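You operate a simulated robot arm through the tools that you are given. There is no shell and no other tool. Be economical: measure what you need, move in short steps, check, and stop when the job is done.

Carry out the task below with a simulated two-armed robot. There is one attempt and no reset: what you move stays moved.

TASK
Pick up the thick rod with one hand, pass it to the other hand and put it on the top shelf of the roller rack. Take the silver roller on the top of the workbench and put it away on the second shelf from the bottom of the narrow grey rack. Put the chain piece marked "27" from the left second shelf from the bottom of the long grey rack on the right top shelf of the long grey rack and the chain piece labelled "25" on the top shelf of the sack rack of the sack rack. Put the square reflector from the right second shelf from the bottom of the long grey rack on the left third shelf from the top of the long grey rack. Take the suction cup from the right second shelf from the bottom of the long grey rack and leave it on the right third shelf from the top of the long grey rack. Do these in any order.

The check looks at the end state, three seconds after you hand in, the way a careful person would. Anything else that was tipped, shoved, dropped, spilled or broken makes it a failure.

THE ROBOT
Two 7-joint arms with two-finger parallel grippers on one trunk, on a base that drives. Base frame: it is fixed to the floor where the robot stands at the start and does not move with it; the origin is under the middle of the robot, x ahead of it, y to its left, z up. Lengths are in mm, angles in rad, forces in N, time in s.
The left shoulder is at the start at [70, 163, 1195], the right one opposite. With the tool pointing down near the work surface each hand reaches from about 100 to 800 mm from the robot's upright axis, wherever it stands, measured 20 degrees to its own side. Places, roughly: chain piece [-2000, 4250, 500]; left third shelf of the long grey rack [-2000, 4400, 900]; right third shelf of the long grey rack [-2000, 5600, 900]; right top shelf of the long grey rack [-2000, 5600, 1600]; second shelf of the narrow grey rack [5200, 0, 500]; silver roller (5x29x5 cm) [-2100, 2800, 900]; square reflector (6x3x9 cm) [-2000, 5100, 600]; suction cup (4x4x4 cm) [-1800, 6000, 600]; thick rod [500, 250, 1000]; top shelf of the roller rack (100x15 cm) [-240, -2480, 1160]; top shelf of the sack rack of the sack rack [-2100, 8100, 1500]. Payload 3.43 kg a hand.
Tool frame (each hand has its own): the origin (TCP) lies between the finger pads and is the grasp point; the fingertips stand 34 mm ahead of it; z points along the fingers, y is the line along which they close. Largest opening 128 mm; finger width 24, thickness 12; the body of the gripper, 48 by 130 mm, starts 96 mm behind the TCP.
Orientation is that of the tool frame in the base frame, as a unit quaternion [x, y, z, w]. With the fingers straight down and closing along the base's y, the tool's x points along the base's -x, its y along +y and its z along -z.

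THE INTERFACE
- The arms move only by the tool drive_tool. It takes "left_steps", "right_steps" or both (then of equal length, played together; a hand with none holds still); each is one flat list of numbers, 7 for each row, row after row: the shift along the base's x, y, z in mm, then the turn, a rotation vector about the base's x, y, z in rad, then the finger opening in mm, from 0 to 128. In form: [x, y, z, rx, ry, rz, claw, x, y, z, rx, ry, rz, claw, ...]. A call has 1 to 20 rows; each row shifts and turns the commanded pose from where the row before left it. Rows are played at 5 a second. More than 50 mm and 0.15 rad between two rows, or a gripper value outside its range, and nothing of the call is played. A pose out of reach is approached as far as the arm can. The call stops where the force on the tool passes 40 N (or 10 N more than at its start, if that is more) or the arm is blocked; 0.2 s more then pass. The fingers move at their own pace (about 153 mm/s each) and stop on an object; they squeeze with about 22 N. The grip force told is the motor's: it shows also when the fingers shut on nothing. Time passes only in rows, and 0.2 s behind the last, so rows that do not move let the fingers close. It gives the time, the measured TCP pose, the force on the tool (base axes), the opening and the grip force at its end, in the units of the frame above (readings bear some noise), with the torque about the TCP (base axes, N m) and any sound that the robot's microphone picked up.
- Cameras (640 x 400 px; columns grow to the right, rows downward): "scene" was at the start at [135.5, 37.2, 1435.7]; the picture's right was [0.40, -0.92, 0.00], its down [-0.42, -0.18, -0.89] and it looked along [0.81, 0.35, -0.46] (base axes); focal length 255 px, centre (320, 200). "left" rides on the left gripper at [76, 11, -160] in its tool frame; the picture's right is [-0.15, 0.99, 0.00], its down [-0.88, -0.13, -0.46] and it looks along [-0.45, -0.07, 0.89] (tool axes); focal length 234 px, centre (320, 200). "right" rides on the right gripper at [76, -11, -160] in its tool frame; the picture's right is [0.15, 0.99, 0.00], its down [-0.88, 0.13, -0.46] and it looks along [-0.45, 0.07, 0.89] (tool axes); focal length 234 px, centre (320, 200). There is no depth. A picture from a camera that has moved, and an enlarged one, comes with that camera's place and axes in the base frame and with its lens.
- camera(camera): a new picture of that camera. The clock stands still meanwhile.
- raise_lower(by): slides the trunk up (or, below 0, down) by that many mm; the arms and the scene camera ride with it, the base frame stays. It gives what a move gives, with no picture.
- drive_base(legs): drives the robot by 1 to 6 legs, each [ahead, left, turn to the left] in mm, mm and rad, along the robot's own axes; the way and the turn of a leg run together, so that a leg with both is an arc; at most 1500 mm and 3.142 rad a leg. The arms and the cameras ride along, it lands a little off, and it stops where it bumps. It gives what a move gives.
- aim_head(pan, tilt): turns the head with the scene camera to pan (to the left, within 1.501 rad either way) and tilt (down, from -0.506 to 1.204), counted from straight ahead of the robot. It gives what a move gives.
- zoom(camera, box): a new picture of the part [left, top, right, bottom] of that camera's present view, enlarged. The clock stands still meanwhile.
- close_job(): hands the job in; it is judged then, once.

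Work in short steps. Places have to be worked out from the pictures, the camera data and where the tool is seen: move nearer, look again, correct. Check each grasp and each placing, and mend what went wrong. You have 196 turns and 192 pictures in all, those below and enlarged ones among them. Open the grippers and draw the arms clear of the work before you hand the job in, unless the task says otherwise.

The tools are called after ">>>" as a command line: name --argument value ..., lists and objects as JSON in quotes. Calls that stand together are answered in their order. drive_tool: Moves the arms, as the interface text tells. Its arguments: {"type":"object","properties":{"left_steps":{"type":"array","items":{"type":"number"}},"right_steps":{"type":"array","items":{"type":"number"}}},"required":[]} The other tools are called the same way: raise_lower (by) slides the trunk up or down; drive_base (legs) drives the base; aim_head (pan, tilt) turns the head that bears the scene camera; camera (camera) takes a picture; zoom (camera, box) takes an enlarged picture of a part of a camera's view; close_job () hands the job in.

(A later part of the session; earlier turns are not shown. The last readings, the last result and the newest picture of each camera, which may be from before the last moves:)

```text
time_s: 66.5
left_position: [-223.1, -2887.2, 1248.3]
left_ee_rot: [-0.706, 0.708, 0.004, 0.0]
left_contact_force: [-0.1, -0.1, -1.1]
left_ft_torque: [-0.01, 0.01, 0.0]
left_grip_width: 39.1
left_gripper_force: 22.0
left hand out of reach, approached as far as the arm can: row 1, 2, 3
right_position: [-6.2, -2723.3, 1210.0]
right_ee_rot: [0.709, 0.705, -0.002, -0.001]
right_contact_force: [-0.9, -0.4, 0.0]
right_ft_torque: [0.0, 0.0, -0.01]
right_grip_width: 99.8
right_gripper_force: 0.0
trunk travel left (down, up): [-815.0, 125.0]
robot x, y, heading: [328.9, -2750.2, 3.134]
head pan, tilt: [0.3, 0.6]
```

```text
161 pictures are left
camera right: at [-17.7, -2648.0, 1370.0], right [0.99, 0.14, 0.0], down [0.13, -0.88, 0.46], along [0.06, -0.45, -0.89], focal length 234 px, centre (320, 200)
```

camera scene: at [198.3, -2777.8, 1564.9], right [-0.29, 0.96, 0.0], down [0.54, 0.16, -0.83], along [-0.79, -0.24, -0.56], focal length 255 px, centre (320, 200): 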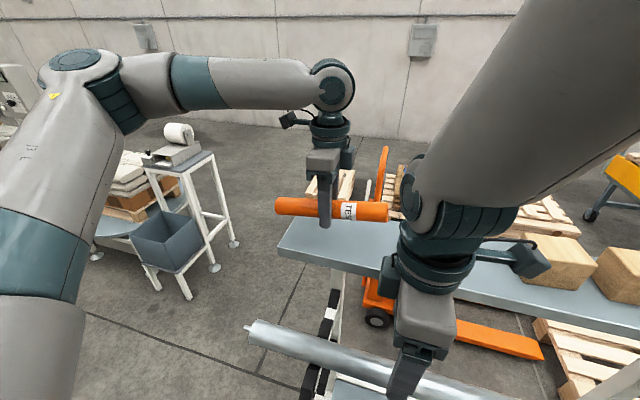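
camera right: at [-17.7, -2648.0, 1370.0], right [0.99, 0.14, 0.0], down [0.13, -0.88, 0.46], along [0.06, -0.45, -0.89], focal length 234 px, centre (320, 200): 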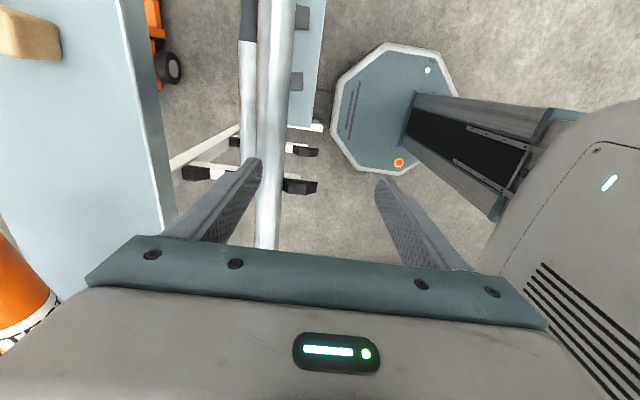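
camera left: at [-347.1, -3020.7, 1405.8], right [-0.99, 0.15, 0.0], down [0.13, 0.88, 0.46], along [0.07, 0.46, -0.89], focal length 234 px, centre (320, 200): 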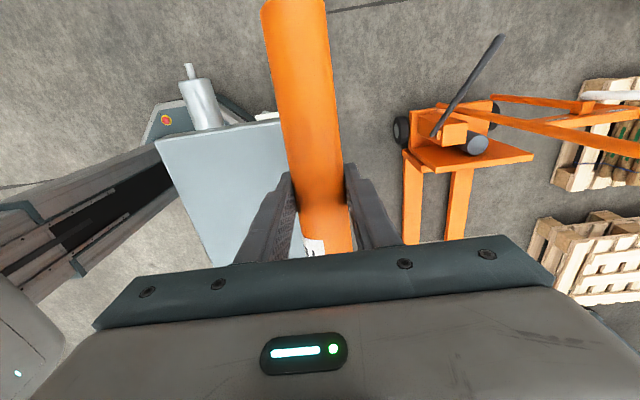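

The arm is nearly straight because the wrist is well above the shoulder. I raise the trunk and take the hand down relative to it to gain reach.

>>> raise_lower --by 90

>>> drive_tool --left_steps '[0, 5, -30, 0, 0, 0, 20, 0, 5, -30, 0, 0, 0, 20, 0, 5, -30, 0, 0, 0, 20, -5, 5, -10, 0, 0, 0, 20, -8, 6, -10, 0, 0, 0, 20, -8, 6, -10, 0, 0, 0, 20, 0, 0, 0, 0, 0, 0, 20]'

>>> camera --camera "left"

>>> camera --camera "scene"

```text
time_s: 67.7
left_position: [-222.8, -2887.4, 1339.2]
left_ee_rot: [-0.706, 0.708, 0.003, 0.0]
left_contact_force: [-0.3, 0.0, -2.3]
left_ft_torque: [-0.05, -0.04, 0.01]
left_grip_width: 39.2
left_gripper_force: 22.1
right_position: [-8.6, -2723.6, 1301.3]
right_ee_rot: [0.709, 0.705, -0.002, 0.001]
right_contact_force: [0.0, -0.6, -0.6]
right_ft_torque: [-0.01, -0.01, 0.01]
right_grip_width: 99.9
right_gripper_force: 0.1
trunk travel left (down, up): [-905.0, 35.0]
robot x, y, heading: [329.9, -2754.3, 3.136]
head pan, tilt: [0.3, 0.6]
```

```text
time_s: 69.3
left_position: [-225.0, -2902.5, 1229.9]
left_ee_rot: [-0.706, 0.708, 0.004, 0.001]
left_contact_force: [-0.4, -0.3, -1.8]
left_ft_torque: [-0.04, 0.01, 0.01]
left_grip_width: 39.2
left_gripper_force: 22.5
left hand out of reach, approached as far as the arm can: row 1, 2, 3, 4, 5, 6
right_position: [-7.8, -2725.0, 1300.2]
right_ee_rot: [0.71, 0.704, -0.001, 0.001]
right_contact_force: [0.4, -0.4, -0.5]
right_ft_torque: [-0.03, 0.02, 0.0]
right_grip_width: 100.0
right_gripper_force: 0.2
trunk travel left (down, up): [-905.0, 35.0]
robot x, y, heading: [330.9, -2752.4, 3.135]
head pan, tilt: [0.3, 0.6]
```

```text
160 pictures are left
camera left: at [-234.4, -2979.0, 1389.7], right [-0.99, 0.15, 0.01], down [0.14, 0.88, 0.46], along [0.06, 0.46, -0.89], focal length 234 px, centre (320, 200)
```

left: 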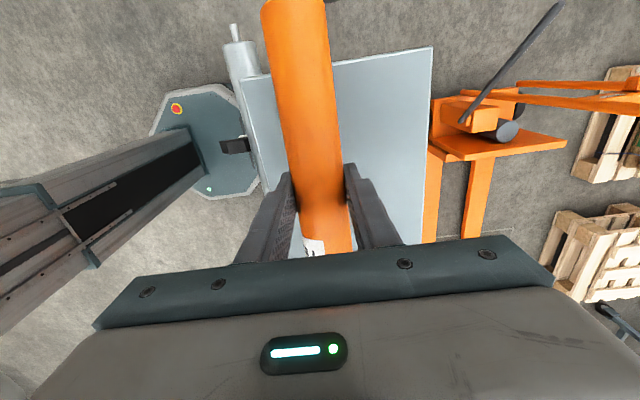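

```text
159 pictures are left
camera scene: at [196.8, -2777.7, 1654.7], right [-0.29, 0.96, 0.0], down [0.54, 0.16, -0.82], along [-0.79, -0.24, -0.57], focal length 255 px, centre (320, 200)
```

scene: 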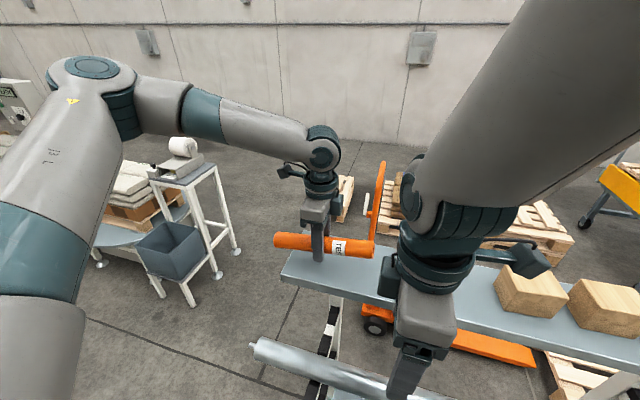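

The sideways reach toward the middle is limited (a wrist limit), but x≈-225 is fine. I shift the base 52 mm to its right so the rod comes to y≈-2850.

>>> drive_base --legs '[[0, -52, 0]]'

>>> camera --camera "left"

>>> zoom --camera "scene" --box '[230, 150, 570, 350]'

```text
time_s: 70.2
left_position: [-224.2, -2865.1, 1228.8]
left_ee_rot: [-0.707, 0.707, 0.007, 0.003]
left_contact_force: [-0.3, -2.0, -2.5]
left_ft_torque: [0.12, -0.01, 0.01]
left_grip_width: 38.9
left_gripper_force: 22.0
right_position: [-7.8, -2685.1, 1300.8]
right_ee_rot: [0.709, 0.705, 0.002, -0.003]
right_contact_force: [0.1, -0.9, 0.4]
right_ft_torque: [0.15, 0.01, 0.02]
right_grip_width: 99.9
right_gripper_force: 0.1
trunk travel left (down, up): [-905.0, 35.0]
robot x, y, heading: [333.3, -2702.1, 3.14]
head pan, tilt: [0.3, 0.6]
```

```text
158 pictures are left
camera left: at [-233.9, -2942.4, 1387.4], right [-0.99, 0.15, 0.01], down [0.13, 0.87, 0.47], along [0.06, 0.46, -0.88], focal length 234 px, centre (320, 200)
```

left: 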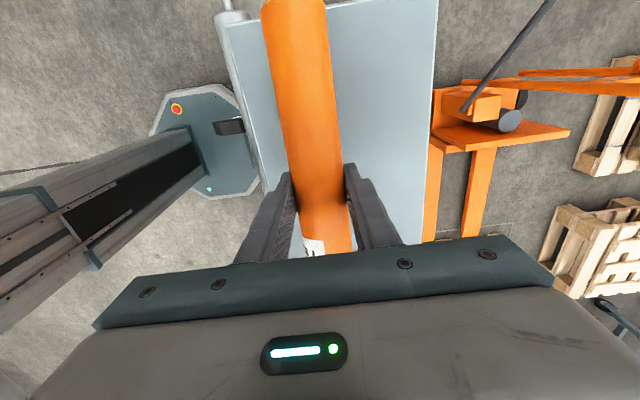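

```text
1.88 times, centred on (400, 250) of scene
camera zoom: at [196.7, -2741.9, 1654.3], right [-0.29, 0.96, 0.01], down [0.54, 0.17, -0.82], along [-0.79, -0.24, -0.57], focal length 480 px, centre (169, 106)
```

zoom: 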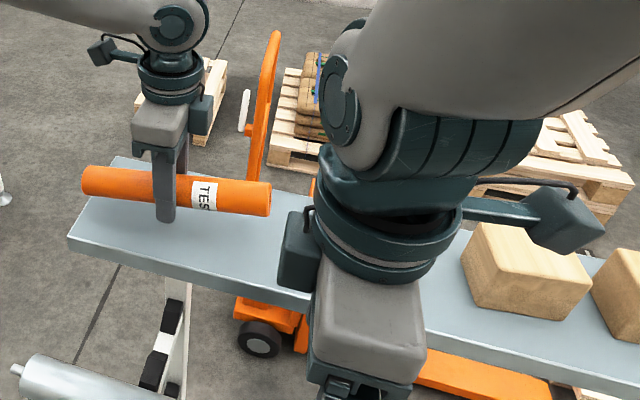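

The rod is over the free end of the shelf. I lower gently until the fingertips meet the shelf.

>>> drive_tool --left_steps '[0, 0, -8, 0, 0, 0, 20, 0, 0, -8, 0, 0, 0, 20, 0, 0, -6, 0, 0, 0, 20, 0, 0, -4, 0, 0, 0, 20, 0, 0, -3, 0, 0, 0, 20, 0, 0, -3, 0, 0, 0, 20, 0, 0, -3, 0, 0, 0, 20, 0, 0, -3, 0, 0, 0, 20]'

>>> zoom --camera "scene" --box '[230, 180, 400, 300]'

```text
time_s: 72.0
left_position: [-220.1, -2864.6, 1195.6]
left_ee_rot: [-0.707, 0.708, 0.005, 0.001]
left_contact_force: [-0.7, 2.8, 3.4]
left_ft_torque: [-0.73, 0.01, -0.05]
left_grip_width: 39.5
left_gripper_force: 22.0
left hand out of reach, approached as far as the arm can: row 2, 5, 8
right_position: [-8.0, -2673.7, 1301.6]
right_ee_rot: [0.709, 0.705, -0.002, 0.0]
right_contact_force: [-0.1, -0.6, 0.1]
right_ft_torque: [0.0, 0.03, 0.04]
right_grip_width: 100.1
right_gripper_force: 0.0
trunk travel left (down, up): [-905.0, 35.0]
robot x, y, heading: [328.2, -2702.5, 3.134]
head pan, tilt: [0.3, 0.6]
```

```text
3.33 times, centred on (315, 240) of scene
camera zoom: at [197.4, -2727.6, 1654.8], right [-0.29, 0.96, 0.0], down [0.54, 0.17, -0.83], along [-0.79, -0.24, -0.56], focal length 850 px, centre (337, 67)
```

zoom: 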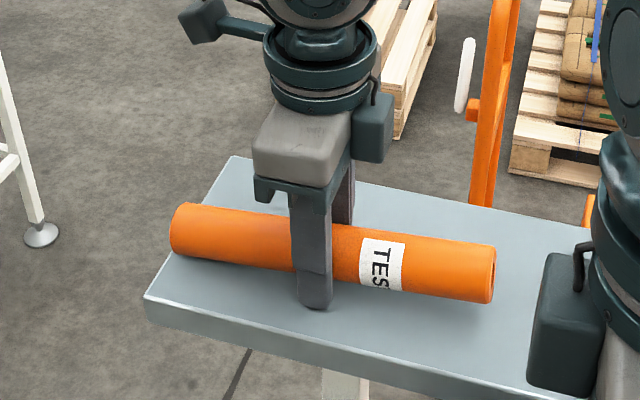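

The rod's left end already touches (slight tilt) and the tips are just above the shelf. I open just enough for the rod to settle between the fingers.

>>> drive_tool --left_steps '[0, 0, 0, 0, 0, 0, 42, 0, 0, 0, 0, 0, 0, 44, 0, 0, 0, 0, 0, 0, 46, 0, 0, 0, 0, 0, 0, 46, 0, 0, 0, 0, 0, 0, 46, 0, 0, 0, 0, 0, 0, 46]'

>>> zoom --camera "scene" --box '[230, 180, 400, 300]'

```text
time_s: 73.5
left_position: [-221.3, -2866.7, 1195.3]
left_ee_rot: [0.707, -0.707, -0.005, -0.001]
left_contact_force: [-0.1, -1.1, 0.9]
left_ft_torque: [-0.01, 0.0, 0.0]
left_grip_width: 45.9
left_gripper_force: 0.0
right_position: [-7.0, -2675.9, 1300.5]
right_ee_rot: [0.71, 0.705, -0.001, 0.0]
right_contact_force: [0.7, -0.7, -0.4]
right_ft_torque: [0.0, 0.02, 0.0]
right_grip_width: 100.2
right_gripper_force: 0.1
trunk travel left (down, up): [-905.0, 35.0]
robot x, y, heading: [331.1, -2703.0, 3.141]
head pan, tilt: [0.3, 0.6]
```

```text
3.33 times, centred on (315, 240) of scene
camera zoom: at [197.3, -2728.4, 1654.7], right [-0.29, 0.96, 0.0], down [0.54, 0.17, -0.82], along [-0.79, -0.24, -0.57], focal length 850 px, centre (337, 67)
```

zoom: 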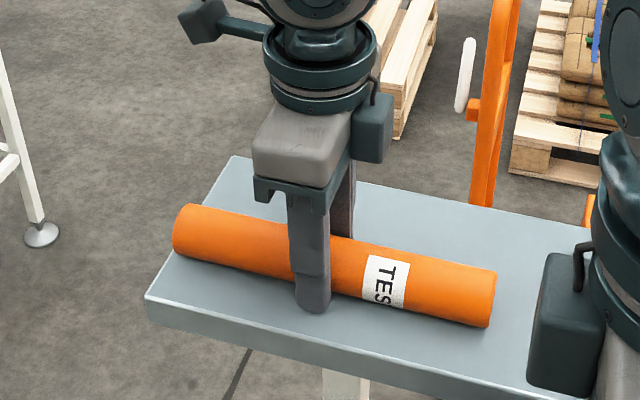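

The rod lies flat, parallel to the shelf. I lift straight up without moving the fingers further.

>>> drive_tool --left_steps '[0, 0, 0, 0, 0, 0, 50, 0, 0, 10, 0, 0, 0, 50, 0, 0, 20, 0, 0, 0, 50, 0, 0, 30, 0, 0, 0, 50, 0, 0, 40, 0, 0, 0, 50, 0, 0, 40, 0, 0, 0, 50]'

>>> zoom --camera "scene" --box '[230, 150, 570, 350]'

```text
time_s: 74.8
left_position: [-218.7, -2861.4, 1336.7]
left_ee_rot: [-0.707, 0.707, 0.005, 0.001]
left_contact_force: [-0.3, -0.7, 0.0]
left_ft_torque: [-0.05, -0.01, 0.02]
left_grip_width: 50.1
left_gripper_force: 0.1
right_position: [-7.5, -2675.7, 1300.4]
right_ee_rot: [0.709, 0.705, -0.002, -0.001]
right_contact_force: [-0.4, -0.7, 0.6]
right_ft_torque: [-0.02, -0.01, 0.04]
right_grip_width: 100.1
right_gripper_force: 0.1
trunk travel left (down, up): [-905.0, 35.0]
robot x, y, heading: [330.5, -2704.1, 3.135]
head pan, tilt: [0.3, 0.6]
```

```text
1.88 times, centred on (400, 250) of scene
camera zoom: at [198.3, -2727.9, 1654.7], right [-0.29, 0.96, 0.0], down [0.54, 0.17, -0.83], along [-0.79, -0.24, -0.56], focal length 480 px, centre (169, 106)
```

zoom: 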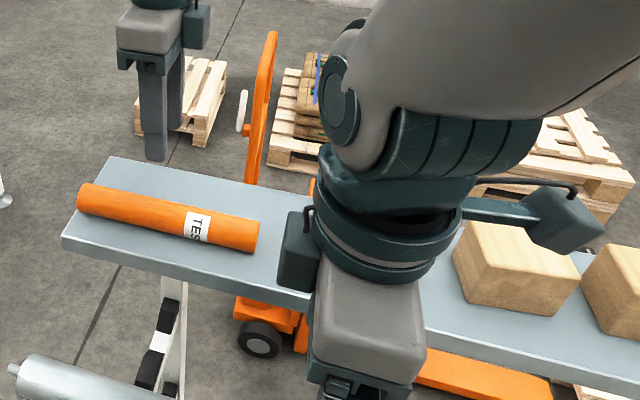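

The rod rests on the shelf. I draw the hand back over the shelf edge, then back away and head for the workbench/long rack side.

>>> drive_tool --left_steps '[40, -10, 10, 0, 0, 0, 60, 40, -10, 10, 0, 0, 0.0, 60, 40, -10, 0, 0, 0, 0.0, 100, 40, -10, 0, 0, 0, 0.0, 100]'

>>> drive_base --legs '[[-300, 0, 0], [0, -1500, 0], [0, -550, 0]]'

>>> aim_head --pan -0.4 --tilt 0.35

>>> camera --camera "scene"

```text
time_s: 75.8
left_position: [-57.5, -2904.5, 1359.1]
left_ee_rot: [0.708, -0.707, -0.005, 0.0]
left_contact_force: [0.0, -0.5, -0.4]
left_ft_torque: [-0.02, 0.03, -0.02]
left_grip_width: 100.2
left_gripper_force: 0.0
right_position: [-6.4, -2675.6, 1301.6]
right_ee_rot: [0.709, 0.705, -0.001, -0.001]
right_contact_force: [0.4, 1.1, -0.4]
right_ft_torque: [0.0, 0.01, 0.01]
right_grip_width: 100.1
right_gripper_force: 0.0
trunk travel left (down, up): [-905.0, 35.0]
robot x, y, heading: [331.3, -2703.5, 3.135]
head pan, tilt: [0.3, 0.6]
```

```text
time_s: 87.5
left_position: [273.3, -870.6, 1358.3]
left_ee_rot: [-0.696, 0.718, 0.005, 0.002]
left_contact_force: [-0.7, 0.2, -0.3]
left_ft_torque: [0.03, -0.01, -0.03]
left_grip_width: 99.8
left_gripper_force: 0.0
right_position: [333.4, -642.5, 1301.9]
right_ee_rot: [0.72, 0.694, -0.002, -0.002]
right_contact_force: [0.4, -0.9, 0.2]
right_ft_torque: [0.07, 0.0, 0.0]
right_grip_width: 100.1
right_gripper_force: 0.1
trunk travel left (down, up): [-905.0, 35.0]
robot x, y, heading: [673.4, -675.8, 3.106]
head pan, tilt: [0.3, 0.6]
```

```text
time_s: 88.6
left_position: [274.7, -869.0, 1357.8]
left_ee_rot: [-0.696, 0.718, 0.004, 0.001]
left_contact_force: [0.1, -1.2, -0.3]
left_ft_torque: [0.01, -0.02, 0.03]
left_grip_width: 99.9
left_gripper_force: 0.1
right_position: [332.4, -640.9, 1300.9]
right_ee_rot: [0.72, 0.694, -0.002, 0.0]
right_contact_force: [0.7, -0.2, 0.4]
right_ft_torque: [0.0, -0.01, -0.02]
right_grip_width: 100.0
right_gripper_force: 0.0
trunk travel left (down, up): [-905.0, 35.0]
robot x, y, heading: [672.8, -676.2, 3.106]
head pan, tilt: [-0.4, 0.351]
```

```text
153 pictures are left
camera scene: at [534.8, -642.0, 1675.9], right [0.38, 0.93, 0.0], down [0.33, -0.14, -0.93], along [-0.86, 0.35, -0.36], focal length 255 px, centre (320, 200)
```

scene: 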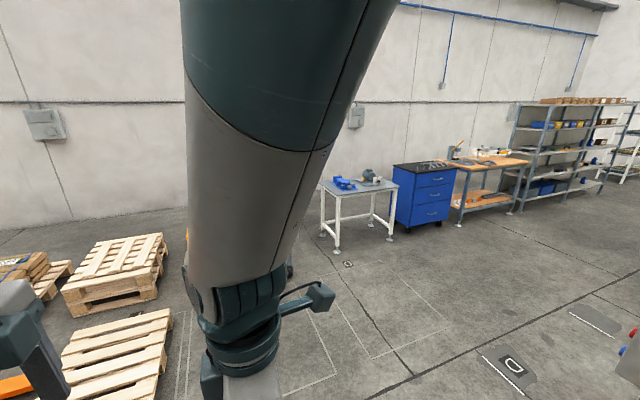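

The way is clear: workbench front at x≈-1760, the long rack beyond it. I turn the left hand back to its normal yaw and drive along x≈-1080 toward the long rack.

>>> drive_tool --left_steps '[4, 0, 0, 0, 0, 0.1428, 100, 4, 0, 0, 0, 0, 0.1428, 100, 4, 0, 0, 0, 0, 0.1428, 100, 4, 0, 0, 0, 0, 0.1428, 100, 4, 0, 0, 0, 0, 0.1428, 100, 4, 0, 0, 0, 0, 0.1428, 100, 4, 0, 0, 0, 0, 0.1428, 100, 4, 0, 0, 0, 0, 0.1428, 100, 4, 0, 0, 0, 0, 0.1428, 100, 4, 0, 0, 0, 0, 0.1428, 100, 4, 0, 0, 0, 0, 0.1428, 100]' --right_steps '[2, -3, 0, 0, 0, -0.1428, 100, 2, -3, 0, 0, 0, -0.1428, 100, 2, -3, 0, 0, 0, -0.1428, 100, 2, -3, 0, 0, 0, -0.1428, 100, 2, -3, 0, 0, 0, -0.1428, 100, 2, -3, 0, 0, 0, -0.1428, 100, 2, -3, 0, 0, 0, -0.1428, 100, 2, -3, 0, 0, 0, -0.1428, 100, 2, -3, 0, 0, 0, -0.1428, 100, 2, -3, 0, 0, 0, -0.1428, 100, 2, -3, 0, 0, 0, -0.1428, 100]'

>>> drive_base --legs '[[1500, 0, 0], [250, 0, 0.036], [0, -1500, 0], [0, -1500, 0], [0, -500, 0]]'

>>> aim_head --pan -0.1 --tilt 0.5

>>> camera --camera "scene"

```text
time_s: 91.0
left_position: [318.0, -869.0, 1358.8]
left_ee_rot: [1.0, -0.015, -0.004, 0.003]
left_contact_force: [0.8, 0.0, 0.2]
left_ft_torque: [-0.03, 0.0, -0.02]
left_grip_width: 100.1
left_gripper_force: 0.1
right_position: [349.2, -676.5, 1296.2]
right_ee_rot: [1.0, -0.024, 0.007, 0.019]
right_contact_force: [-0.2, 0.8, 0.1]
right_ft_torque: [-0.01, 0.02, 0.03]
right_grip_width: 100.0
right_gripper_force: 0.1
right hand out of reach, approached as far as the arm can: row 4, 7, 10
trunk travel left (down, up): [-905.0, 35.0]
robot x, y, heading: [672.9, -676.0, 3.103]
head pan, tilt: [-0.4, 0.351]
```

```text
time_s: 116.4
left_position: [-1510.2, 2643.9, 1356.7]
left_ee_rot: [1.0, 0.013, -0.004, 0.002]
left_contact_force: [0.2, -0.6, 0.1]
left_ft_torque: [0.03, 0.01, 0.01]
left_grip_width: 100.3
left_gripper_force: 0.1
right_position: [-1489.9, 2838.0, 1293.8]
right_ee_rot: [1.0, 0.008, 0.006, 0.011]
right_contact_force: [-1.1, -1.1, 0.0]
right_ft_torque: [0.02, 0.01, 0.01]
right_grip_width: 100.1
right_gripper_force: 0.1
trunk travel left (down, up): [-905.0, 35.0]
robot x, y, heading: [-1170.8, 2856.9, -3.118]
head pan, tilt: [-0.4, 0.351]
```

```text
time_s: 117.2
left_position: [-1509.7, 2646.9, 1357.9]
left_ee_rot: [1.0, 0.013, -0.003, 0.003]
left_contact_force: [-0.2, -0.1, -0.4]
left_ft_torque: [-0.03, 0.02, -0.01]
left_grip_width: 100.1
left_gripper_force: 0.1
right_position: [-1488.9, 2839.8, 1294.0]
right_ee_rot: [1.0, 0.008, 0.009, 0.014]
right_contact_force: [0.5, 0.4, -0.4]
right_ft_torque: [-0.01, -0.01, 0.02]
right_grip_width: 100.1
right_gripper_force: 0.0
trunk travel left (down, up): [-905.0, 35.0]
robot x, y, heading: [-1164.8, 2859.2, -3.119]
head pan, tilt: [-0.099, 0.499]
```

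```text
152 pictures are left
camera scene: at [-1302.6, 2894.0, 1676.0], right [0.42, 0.91, 0.0], down [0.33, -0.15, -0.93], along [-0.85, 0.39, -0.36], focal length 255 px, centre (320, 200)
```

scene: 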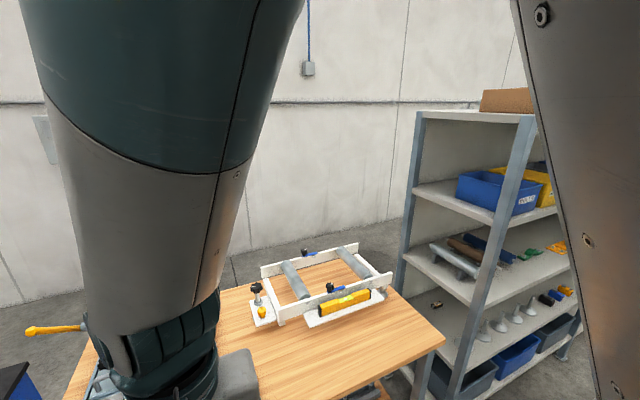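

That picture predates the head move; I look again at the bench.

>>> camera --camera "scene"

```text
151 pictures are left
camera scene: at [-1302.6, 2894.0, 1676.0], right [0.42, 0.91, 0.0], down [0.33, -0.15, -0.93], along [-0.85, 0.39, -0.36], focal length 255 px, centre (320, 200)
```

scene: 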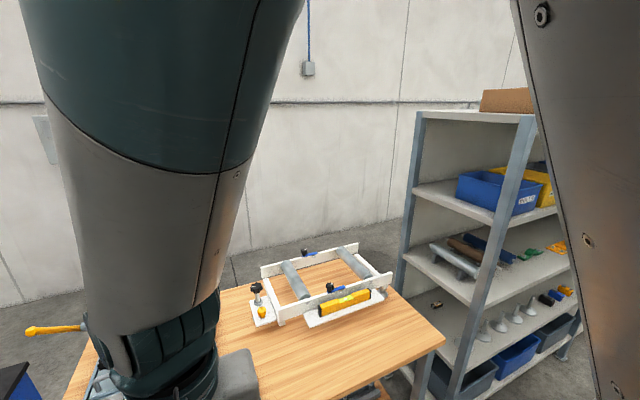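

>>> aim_head --pan 0.1 --tilt 0.7

>>> camera --camera "scene"

```text
time_s: 118.0
left_position: [-1510.9, 2646.3, 1357.7]
left_ee_rot: [1.0, 0.013, -0.004, 0.003]
left_contact_force: [0.4, -0.6, 0.4]
left_ft_torque: [-0.01, 0.01, 0.0]
left_grip_width: 99.8
left_gripper_force: 0.0
right_position: [-1488.5, 2840.1, 1293.5]
right_ee_rot: [1.0, 0.008, 0.009, 0.015]
right_contact_force: [0.1, 0.9, 0.9]
right_ft_torque: [0.0, 0.0, -0.05]
right_grip_width: 100.0
right_gripper_force: 0.0
trunk travel left (down, up): [-905.0, 35.0]
robot x, y, heading: [-1168.0, 2853.4, -3.114]
head pan, tilt: [0.099, 0.7]
```

```text
150 pictures are left
camera scene: at [-1302.8, 2893.7, 1675.4], right [0.42, 0.91, 0.0], down [0.33, -0.15, -0.93], along [-0.85, 0.39, -0.36], focal length 255 px, centre (320, 200)
```

scene: 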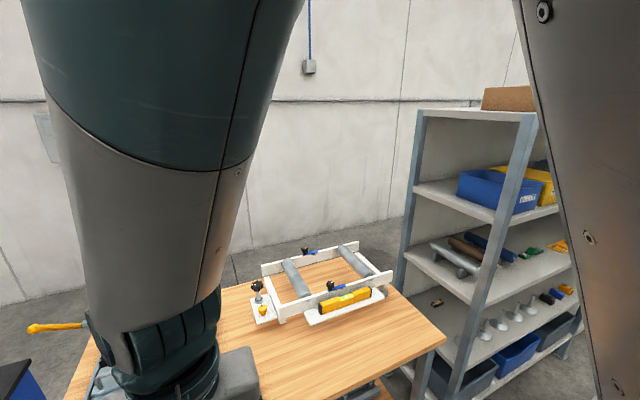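

The head seems jammed against the folded right arm. I move the right hand out to its own side, forward and down.

>>> drive_tool --right_steps '[-10, 40, -20, 0, 0, 0, 100, -10, 40, -20, 0, 0, 0, 100, -10, 40, -20, 0, 0, 0, 100, -10, 40, -20, 0, 0, 0, 100, -10, 40, -20, 0, 0, 0, 100, -10, 40, -20, 0, 0, 0, 100]'

>>> aim_head --pan 0 --tilt 0.6

>>> camera --camera "scene"

```text
time_s: 119.4
left_position: [-1509.6, 2646.3, 1357.3]
left_ee_rot: [1.0, 0.013, -0.003, 0.003]
left_contact_force: [-0.2, 0.4, 0.2]
left_ft_torque: [0.0, 0.05, 0.0]
left_grip_width: 100.2
left_gripper_force: 0.2
right_position: [-1484.4, 2895.0, 1228.3]
right_ee_rot: [1.0, 0.008, 0.007, 0.012]
right_contact_force: [0.0, -0.3, 0.6]
right_ft_torque: [0.01, -0.01, -0.01]
right_grip_width: 100.2
right_gripper_force: 0.0
right hand out of reach, approached as far as the arm can: row 2, 3, 4, 5, 6
trunk travel left (down, up): [-905.0, 35.0]
robot x, y, heading: [-1167.7, 2855.5, -3.124]
head pan, tilt: [0.099, 0.7]
```

```text
time_s: 120.0
left_position: [-1510.4, 2645.8, 1358.8]
left_ee_rot: [1.0, 0.013, -0.003, 0.003]
left_contact_force: [0.5, 0.3, 0.2]
left_ft_torque: [0.01, 0.03, -0.01]
left_grip_width: 100.2
left_gripper_force: 0.0
right_position: [-1484.1, 2895.0, 1229.0]
right_ee_rot: [1.0, 0.008, 0.007, 0.012]
right_contact_force: [-0.2, -0.3, 0.4]
right_ft_torque: [0.01, -0.03, 0.01]
right_grip_width: 100.1
right_gripper_force: 0.1
trunk travel left (down, up): [-905.0, 35.0]
robot x, y, heading: [-1171.3, 2853.9, -3.118]
head pan, tilt: [0.0, 0.6]
```

```text
149 pictures are left
camera scene: at [-1306.5, 2852.3, 1654.7], right [-0.02, 1.0, 0.0], down [0.57, 0.01, -0.82], along [-0.82, -0.02, -0.57], focal length 255 px, centre (320, 200)
```

scene: 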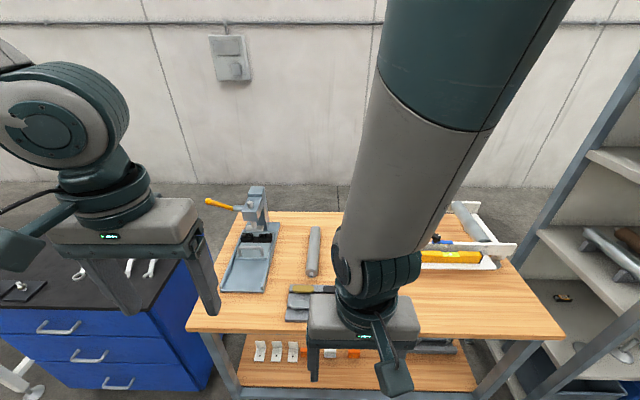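

The silver roller lies on the bench at about [-2040, 2803], along x. I leave it for last and go on to the long rack.

>>> drive_base --legs '[[0, -1500, -0.02]]'

>>> raise_lower --by -350

>>> aim_head --pan -0.3 --tilt 0.6

>>> camera --camera "scene"

```text
time_s: 127.3
left_position: [-1532.7, 4110.0, 1358.7]
left_ee_rot: [1.0, 0.003, -0.003, 0.002]
left_contact_force: [-0.6, 0.2, -0.3]
left_ft_torque: [0.01, 0.0, 0.03]
left_grip_width: 100.0
left_gripper_force: 0.0
right_position: [-1502.7, 4358.7, 1229.3]
right_ee_rot: [1.0, -0.003, 0.007, 0.012]
right_contact_force: [-0.7, 0.1, 0.7]
right_ft_torque: [0.02, 0.0, 0.0]
right_grip_width: 99.9
right_gripper_force: 0.1
trunk travel left (down, up): [-905.0, 35.0]
robot x, y, heading: [-1189.7, 4315.3, -3.134]
head pan, tilt: [0.0, 0.6]
```

```text
time_s: 130.7
left_position: [-1531.4, 4110.6, 1008.6]
left_ee_rot: [1.0, 0.002, -0.004, 0.003]
left_contact_force: [-0.4, 0.1, -0.5]
left_ft_torque: [-0.03, -0.02, 0.0]
left_grip_width: 100.1
left_gripper_force: 0.0
right_position: [-1503.1, 4361.2, 879.5]
right_ee_rot: [1.0, -0.002, 0.006, 0.012]
right_contact_force: [0.5, 1.1, 0.5]
right_ft_torque: [-0.01, 0.02, 0.02]
right_grip_width: 100.1
right_gripper_force: 0.0
trunk travel left (down, up): [-555.0, 385.0]
robot x, y, heading: [-1187.8, 4312.7, -3.136]
head pan, tilt: [0.0, 0.6]
```

```text
time_s: 131.5
left_position: [-1532.1, 4110.0, 1008.8]
left_ee_rot: [1.0, 0.003, -0.003, 0.003]
left_contact_force: [-0.5, -0.2, 0.5]
left_ft_torque: [0.01, -0.02, 0.02]
left_grip_width: 100.2
left_gripper_force: 0.1
right_position: [-1502.6, 4360.4, 878.3]
right_ee_rot: [1.0, -0.002, 0.007, 0.012]
right_contact_force: [0.0, -0.3, 0.2]
right_ft_torque: [0.02, -0.01, 0.0]
right_grip_width: 100.0
right_gripper_force: 0.1
trunk travel left (down, up): [-555.0, 385.0]
robot x, y, heading: [-1187.9, 4315.0, -3.139]
head pan, tilt: [-0.3, 0.6]
```

```text
148 pictures are left
camera scene: at [-1321.1, 4339.1, 1304.7], right [0.29, 0.96, 0.0], down [0.54, -0.17, -0.82], along [-0.79, 0.24, -0.57], focal length 255 px, centre (320, 200)
```

scene: 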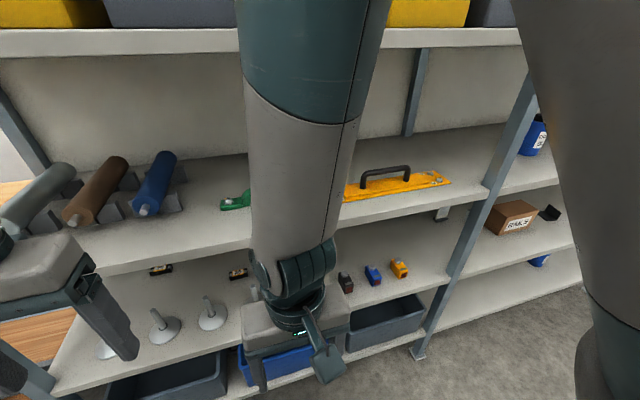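

Chain pieces and other parts are visible on the shelf. The right arm blocks the head's view, so I try to move it out to the right.

>>> drive_tool --right_steps '[-20, 30, 0, 0, 0, 0, 100, -20, 30, 0, 0, 0, 0, 100, -20, 30, 0, 0, 0, 0, 100, 0, 40, 0, 0, 0, 0, 100, 0, 40, 0, 0, 0, 0, 100, 0, 40, 0, 0, 0, 0, 100, 0, 40, 0, 0, 0, 0, 100, 0, 40, 0, 0, 0, 0, 100]'

>>> camera --camera "scene"

```text
time_s: 133.3
left_position: [-1532.5, 4110.0, 1008.2]
left_ee_rot: [1.0, 0.002, -0.004, 0.002]
left_contact_force: [-0.2, -0.7, 0.2]
left_ft_torque: [0.01, -0.01, 0.0]
left_grip_width: 99.8
left_gripper_force: 0.0
right_position: [-1502.6, 4360.1, 879.9]
right_ee_rot: [1.0, -0.002, 0.007, 0.012]
right_contact_force: [-0.6, -0.2, -0.2]
right_ft_torque: [-0.01, 0.02, -0.03]
right_grip_width: 100.1
right_gripper_force: 0.0
right hand out of reach, approached as far as the arm can: row 1, 2, 3, 4, 5, 6, 7, 8
trunk travel left (down, up): [-555.0, 385.0]
robot x, y, heading: [-1190.9, 4316.6, -3.141]
head pan, tilt: [-0.3, 0.6]
```

```text
147 pictures are left
camera scene: at [-1321.1, 4339.2, 1304.7], right [0.29, 0.96, 0.0], down [0.54, -0.17, -0.82], along [-0.79, 0.24, -0.57], focal length 255 px, centre (320, 200)
```

scene: 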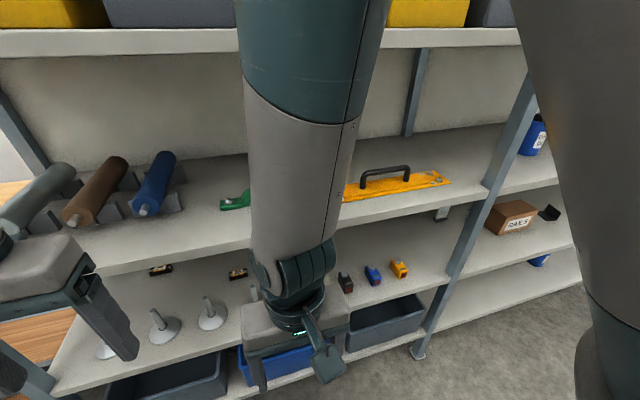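

The arm is at a joint limit in this pose. I undo some yaw while moving outward.

>>> drive_tool --right_steps '[0, 0, 0, 0, 0, 0.14, 100, 0, 0, 0, 0, 0, 0.14, 100, 0, 0, 0, 0, 0, 0.14, 100, 0, 0, 0, 0, 0, 0.14, 100, 0, 20, 0, 0, 0, 0.14, 100, 0, 20, 0, 0, 0, 0.14, 100, 0, 30, 0, 0, 0, 0, 100, 0, 30, 0, 0, 0, 0, 100, 0, 30, 0, 0, 0, 0, 100, 0, 30, 0, 0, 0, 0, 100]'

>>> camera --camera "scene"

```text
time_s: 135.5
left_position: [-1533.0, 4110.9, 1008.0]
left_ee_rot: [1.0, 0.002, -0.003, 0.003]
left_contact_force: [0.4, 0.1, -0.1]
left_ft_torque: [0.02, -0.01, -0.01]
left_grip_width: 99.9
left_gripper_force: 0.0
right_position: [-1497.0, 4365.4, 896.9]
right_ee_rot: [0.913, 0.407, 0.013, 0.009]
right_contact_force: [0.1, 0.0, 0.8]
right_ft_torque: [-0.01, 0.0, -0.01]
right_grip_width: 100.1
right_gripper_force: 0.1
right hand out of reach, approached as far as the arm can: row 5, 6, 7, 8, 9, 10
trunk travel left (down, up): [-555.0, 385.0]
robot x, y, heading: [-1188.4, 4312.3, -3.14]
head pan, tilt: [-0.3, 0.6]
```

```text
146 pictures are left
camera scene: at [-1320.9, 4339.3, 1304.7], right [0.29, 0.96, 0.0], down [0.54, -0.17, -0.83], along [-0.79, 0.24, -0.56], focal length 255 px, centre (320, 200)
```

scene: 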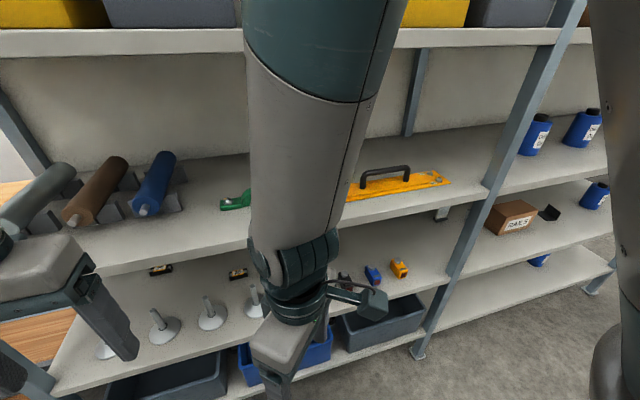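

Moving outward is still limited; I try moving forward and up first, to unfold the elbow.

>>> drive_tool --right_steps '[-30, 0, 10, 0, 0, 0, 100, -30, 0, 10, 0, 0, 0, 100, -30, 0, 10, 0, 0, 0, 100, -30, 0, 10, 0, 0, 0, 100, -20, 20, 0, 0, 0, 0, 100, -10, 30, 0, 0, 0, 0, 100, 0, 30, 0, 0, 0, 0, 100, 0, 30, 0, 0, 0, 0, 100]'

>>> camera --camera "scene"

```text
time_s: 137.3
left_position: [-1531.9, 4110.8, 1008.3]
left_ee_rot: [1.0, 0.004, -0.003, 0.002]
left_contact_force: [0.2, 0.9, -0.1]
left_ft_torque: [0.0, 0.05, 0.01]
left_grip_width: 99.9
left_gripper_force: 0.1
right_position: [-1508.7, 4353.6, 934.8]
right_ee_rot: [0.913, 0.407, 0.011, 0.009]
right_contact_force: [0.6, 0.1, -0.1]
right_ft_torque: [-0.03, 0.0, -0.01]
right_grip_width: 100.1
right_gripper_force: 0.1
right hand out of reach, approached as far as the arm can: row 1, 2, 3, 4, 5, 6, 7, 8
trunk travel left (down, up): [-555.0, 385.0]
robot x, y, heading: [-1187.8, 4314.6, -3.135]
head pan, tilt: [-0.3, 0.6]
```

```text
145 pictures are left
camera scene: at [-1320.7, 4339.8, 1304.8], right [0.29, 0.96, 0.0], down [0.54, -0.17, -0.83], along [-0.79, 0.24, -0.56], focal length 255 px, centre (320, 200)
```

scene: 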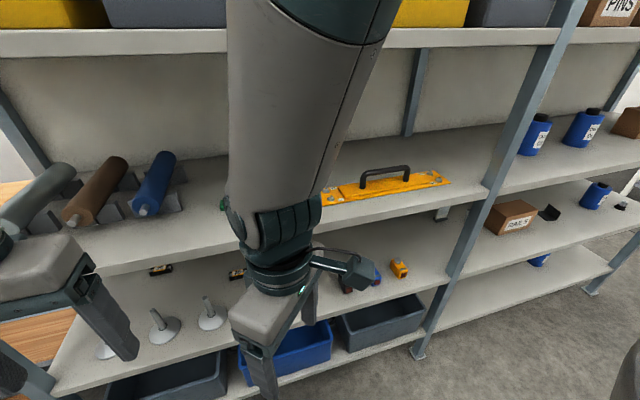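

I lift and tilt the hand (fingers toward the robot's left), which previously was a comfortable pose, then move outward.

>>> drive_tool --right_steps '[0, 0, 20, 0, 0, 0.145, 100, 0, 0, 20, 0, 0, 0.145, 100, 0, 0, 20, 0, 0, 0.145, 100, 0, 0, 20, 0, 0, 0.145, 100, 0, 0, 20, 0, 0, 0.145, 100, 0, 0, 10, -0.145, 0, 0, 100, 0, 0, 10, -0.145, 0, 0, 100, 0, 0, 0, -0.145, 0, 0, 100, 0, 0, 0, -0.145, 0, 0, 100, 0, 0, 0, -0.145, 0, 0, 100, 0, 30, 0, 0, 0, 0, 100, 0, 30, 0, 0, 0, 0, 100, 0, 30, 0, 0, 0, 0, 100, 0, 30, 0, 0, 0, 0, 100, -30, 20, 0, 0, 0, 0, 100, -30, 20, 0, 0, 0, 0, 100]'

>>> camera --camera "scene"

```text
time_s: 140.7
left_position: [-1533.2, 4110.2, 1007.3]
left_ee_rot: [1.0, 0.002, -0.002, 0.002]
left_contact_force: [0.5, -0.3, 0.8]
left_ft_torque: [-0.01, 0.02, 0.0]
left_grip_width: 100.2
left_gripper_force: 0.1
right_position: [-1594.8, 4336.5, 982.7]
right_ee_rot: [0.662, 0.663, -0.237, 0.256]
right_contact_force: [-0.1, -0.8, -0.3]
right_ft_torque: [0.04, 0.02, 0.0]
right_grip_width: 99.9
right_gripper_force: 0.0
right hand out of reach, approached as far as the arm can: row 1, 2, 3, 4, 5, 11, 12, 13, 14, 15, 16
trunk travel left (down, up): [-555.0, 385.0]
robot x, y, heading: [-1186.2, 4312.9, -3.137]
head pan, tilt: [-0.3, 0.6]
```

```text
144 pictures are left
camera scene: at [-1321.8, 4338.6, 1304.6], right [0.29, 0.96, 0.0], down [0.54, -0.17, -0.82], along [-0.79, 0.24, -0.57], focal length 255 px, centre (320, 200)
```

scene: 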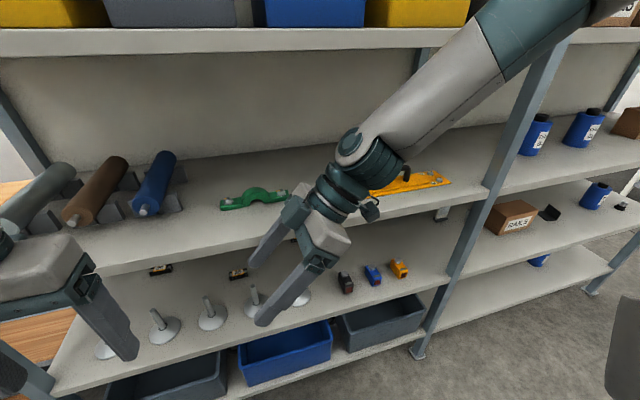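

The elbow is out to the right now. I turn the hand back to straight-down normal yaw while carrying it outward.

>>> drive_tool --right_steps '[0, 20, 0, 0, 0, -0.145, 100, 0, 20, 0, 0, 0, -0.145, 100, 0, 20, 0, 0, 0, -0.145, 100, 0, 20, 0, 0, 0, -0.145, 100, 0, 20, 0, 0, 0, -0.145, 100, 0, 20, 0, 0, 0, -0.145, 100, 0, 20, 0, 0, 0, -0.145, 100, 0, 20, 0, 0, 0, -0.145, 100, 0, 20, 0, 0, 0, -0.145, 100, 0, 20, 0, 0, 0, -0.145, 100, 0, 20, 0, 0.145, 0, -0.121, 100, 0, 20, 0, 0.145, 0, 0, 100, 0, 0, 0, 0.145, 0, 0, 100, 0, 0, 0, 0.145, 0, 0, 100, 0, 0, 0, 0.145, 0, 0, 100]'

>>> camera --camera "scene"

```text
refused: row 11 steps farther than a row can; nothing moved
```

```text
143 pictures are left
camera scene: at [-1321.8, 4338.6, 1304.6], right [0.29, 0.96, 0.0], down [0.54, -0.17, -0.82], along [-0.79, 0.24, -0.57], focal length 255 px, centre (320, 200)
```

scene: 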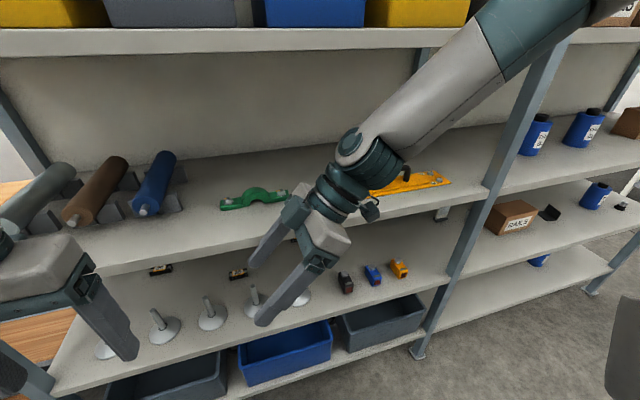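

Row 11 combined too much turn; I repeat it split.

>>> drive_tool --right_steps '[0, 20, 0, 0, 0, -0.145, 100, 0, 20, 0, 0, 0, -0.145, 100, 0, 20, 0, 0, 0, -0.145, 100, 0, 20, 0, 0, 0, -0.145, 100, 0, 20, 0, 0, 0, -0.145, 100, 0, 20, 0, 0, 0, -0.145, 100, 0, 20, 0, 0, 0, -0.145, 100, 0, 20, 0, 0, 0, -0.145, 100, 0, 20, 0, 0, 0, -0.145, 100, 0, 20, 0, 0, 0, -0.145, 100, 0, 0, 0, 0, 0, -0.121, 100, 0, 20, 0, 0, -0.145, 0, 100, 0, 0, 0, 0, -0.145, 0, 100, 0, 0, 0, 0, -0.145, 0, 100]'

>>> zoom --camera "scene" --box '[130, 240, 290, 340]'

>>> camera --camera "scene"

```text
time_s: 143.7
left_position: [-1533.5, 4110.2, 1008.2]
left_ee_rot: [1.0, 0.003, -0.003, 0.003]
left_contact_force: [-0.2, -0.1, 0.1]
left_ft_torque: [-0.01, -0.01, 0.01]
left_grip_width: 100.1
left_gripper_force: 0.1
right_position: [-1681.6, 4486.3, 1040.7]
right_ee_rot: [0.991, -0.003, -0.136, 0.013]
right_contact_force: [-0.6, -0.2, -1.3]
right_ft_torque: [0.01, -0.03, -0.02]
right_grip_width: 100.2
right_gripper_force: 0.0
right hand out of reach, approached as far as the arm can: row 1, 2, 3, 4, 5, 6, 7, 8, 9, 10
trunk travel left (down, up): [-555.0, 385.0]
robot x, y, heading: [-1190.2, 4311.5, -3.139]
head pan, tilt: [-0.3, 0.6]
```

```text
4.00 times, centred on (210, 290) of scene
camera zoom: at [-1322.7, 4339.6, 1304.5], right [0.29, 0.96, 0.0], down [0.54, -0.17, -0.82], along [-0.79, 0.24, -0.57], focal length 1021 px, centre (760, -160)
```

zoom: 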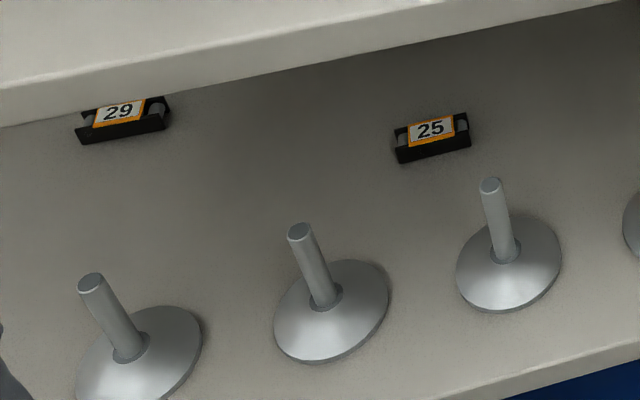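

```text
141 pictures are left
camera scene: at [-1322.7, 4339.6, 1304.5], right [0.29, 0.96, 0.0], down [0.54, -0.17, -0.82], along [-0.79, 0.24, -0.57], focal length 255 px, centre (320, 200)
```

scene: 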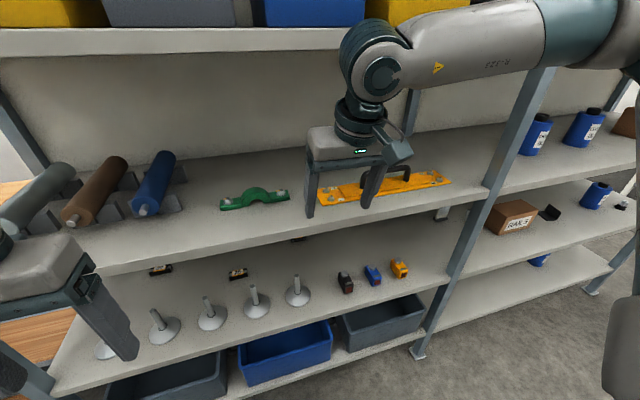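

Pieces "29" and "25" are readable; another lies further right under the upper shelf's edge. I pull the right hand back and lower the trunk to look into the shelf.

>>> drive_tool --right_steps '[30, 10, 0, 0, 0, 0, 100, 30, 10, 0, 0, 0, 0, 100, 30, 10, 0, 0, 0, 0, 100]'

>>> raise_lower --by -350

>>> aim_head --pan -0.2 --tilt 0.45

>>> camera --camera "scene"

```text
time_s: 144.5
left_position: [-1530.1, 4109.8, 1008.0]
left_ee_rot: [1.0, 0.003, -0.004, 0.003]
left_contact_force: [0.5, 0.6, 0.8]
left_ft_torque: [0.0, 0.0, -0.03]
left_grip_width: 100.0
left_gripper_force: 0.1
right_position: [-1589.6, 4516.2, 1042.1]
right_ee_rot: [0.99, -0.004, -0.138, 0.013]
right_contact_force: [0.2, -0.5, 0.9]
right_ft_torque: [-0.01, 0.02, -0.04]
right_grip_width: 100.1
right_gripper_force: 0.1
trunk travel left (down, up): [-555.0, 385.0]
robot x, y, heading: [-1186.9, 4313.7, -3.134]
head pan, tilt: [-0.3, 0.6]
```

```text
time_s: 147.9
left_position: [-1531.9, 4109.8, 658.3]
left_ee_rot: [1.0, 0.002, -0.004, 0.003]
left_contact_force: [-0.1, 0.4, 0.0]
left_ft_torque: [0.0, 0.02, -0.01]
left_grip_width: 99.8
left_gripper_force: 0.3
right_position: [-1591.1, 4517.6, 692.1]
right_ee_rot: [0.991, -0.002, -0.137, 0.013]
right_contact_force: [0.0, 0.2, 0.6]
right_ft_torque: [-0.02, 0.02, -0.01]
right_grip_width: 100.1
right_gripper_force: 0.0
trunk travel left (down, up): [-205.0, 735.0]
robot x, y, heading: [-1189.4, 4315.0, -3.139]
head pan, tilt: [-0.3, 0.6]
```

```text
time_s: 148.6
left_position: [-1533.4, 4111.5, 658.0]
left_ee_rot: [1.0, 0.002, -0.003, 0.003]
left_contact_force: [-0.5, 1.0, -0.5]
left_ft_torque: [0.02, -0.02, 0.0]
left_grip_width: 100.0
left_gripper_force: 0.0
right_position: [-1591.7, 4516.8, 691.8]
right_ee_rot: [0.99, -0.003, -0.138, 0.013]
right_contact_force: [-0.4, 0.0, -0.5]
right_ft_torque: [0.0, 0.01, 0.0]
right_grip_width: 99.9
right_gripper_force: 0.1
trunk travel left (down, up): [-205.0, 735.0]
robot x, y, heading: [-1185.1, 4312.3, -3.139]
head pan, tilt: [-0.201, 0.45]
```

```text
140 pictures are left
camera scene: at [-1326.7, 4331.5, 968.2], right [0.2, 0.98, 0.0], down [0.43, -0.09, -0.9], along [-0.88, 0.18, -0.44], focal length 255 px, centre (320, 200)
```

scene: 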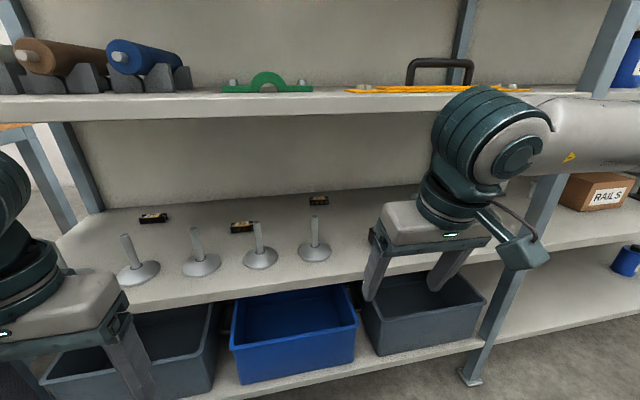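

>>> zoom --camera "scene" --box '[120, 180, 360, 300]'

```text
2.67 times, centred on (240, 240) of scene
camera zoom: at [-1326.7, 4331.5, 968.2], right [0.2, 0.98, 0.0], down [0.43, -0.09, -0.9], along [-0.88, 0.18, -0.44], focal length 680 px, centre (533, 93)
```

zoom: 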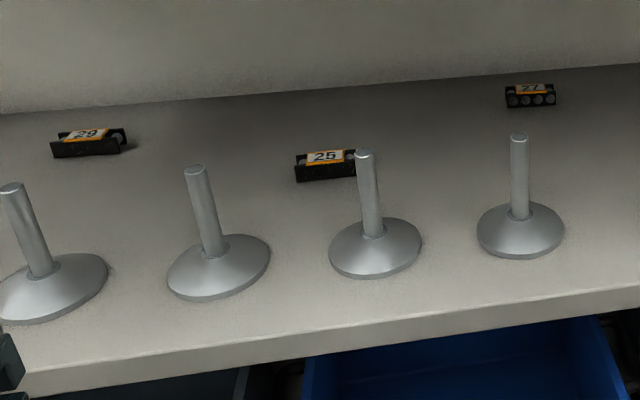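

"27" is at about [-2096, 4485, 580] and "25" at [-1975, 4236, 581]; the shelf spans x≈-1733…-2187 at z≈565 and the next shelf's underside is ≈904. I'll reach in with the right hand pitched forward (≈33° below horizontal); I pitch it now.

>>> drive_tool --right_steps '[0, -6, 6, 0, 0.145, 0, 100, 0, -6, 6, 0, 0.145, 0, 100, 0, -6, 6, 0, 0.145, 0, 100, 0, -6, 6, 0, 0.145, 0, 100, 0, -6, 6, 0, 0.145, 0, 100]'

>>> drive_base --legs '[[110, 0, 0]]'

>>> camera --camera "scene"

>>> camera --camera "right"

```text
time_s: 149.8
left_position: [-1532.6, 4110.7, 657.4]
left_ee_rot: [1.0, 0.002, -0.003, 0.003]
left_contact_force: [-0.1, -0.1, 0.1]
left_ft_torque: [-0.01, 0.03, 0.01]
left_grip_width: 99.7
left_gripper_force: 0.0
right_position: [-1678.3, 4462.4, 802.7]
right_ee_rot: [0.877, 0.002, -0.48, 0.013]
right_contact_force: [0.6, 1.5, -0.3]
right_ft_torque: [0.03, 0.01, -0.02]
right_grip_width: 99.9
right_gripper_force: 0.1
right hand out of reach, approached as far as the arm can: row 1, 2, 3, 4, 5
trunk travel left (down, up): [-205.0, 735.0]
robot x, y, heading: [-1191.6, 4314.7, -3.136]
head pan, tilt: [-0.201, 0.45]
```

```text
time_s: 151.0
left_position: [-1639.0, 4108.9, 658.2]
left_ee_rot: [1.0, 0.003, -0.003, 0.004]
left_contact_force: [-0.9, 0.2, 0.0]
left_ft_torque: [0.02, -0.04, 0.01]
left_grip_width: 99.8
left_gripper_force: 0.2
right_position: [-1785.5, 4460.6, 800.6]
right_ee_rot: [0.878, 0.003, -0.478, 0.014]
right_contact_force: [0.5, -0.5, -0.5]
right_ft_torque: [0.0, 0.01, 0.02]
right_grip_width: 99.8
right_gripper_force: 0.0
trunk travel left (down, up): [-205.0, 735.0]
robot x, y, heading: [-1295.8, 4311.9, -3.136]
head pan, tilt: [-0.201, 0.45]
```

```text
138 pictures are left
camera scene: at [-1435.3, 4330.9, 968.1], right [0.2, 0.98, 0.0], down [0.43, -0.08, -0.9], along [-0.88, 0.18, -0.44], focal length 255 px, centre (320, 200)
```

scene: 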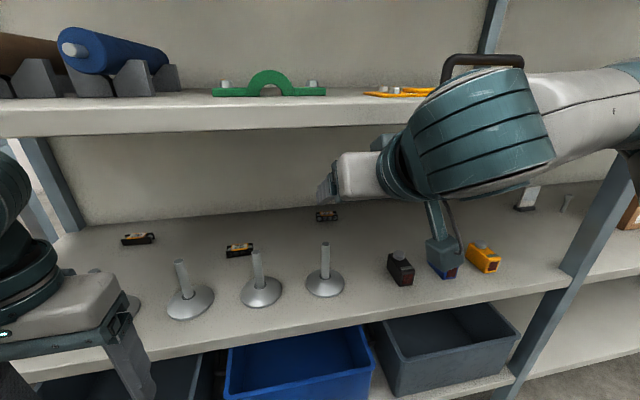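

```text
137 pictures are left
camera right: at [-1611.6, 4475.4, 823.0], right [0.1, -0.99, -0.1], down [-0.09, -0.11, 0.99], along [-0.99, -0.09, -0.1], focal length 234 px, centre (320, 200)
```

right: 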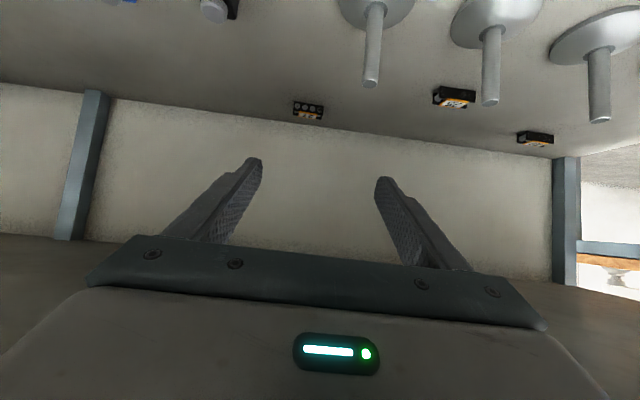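

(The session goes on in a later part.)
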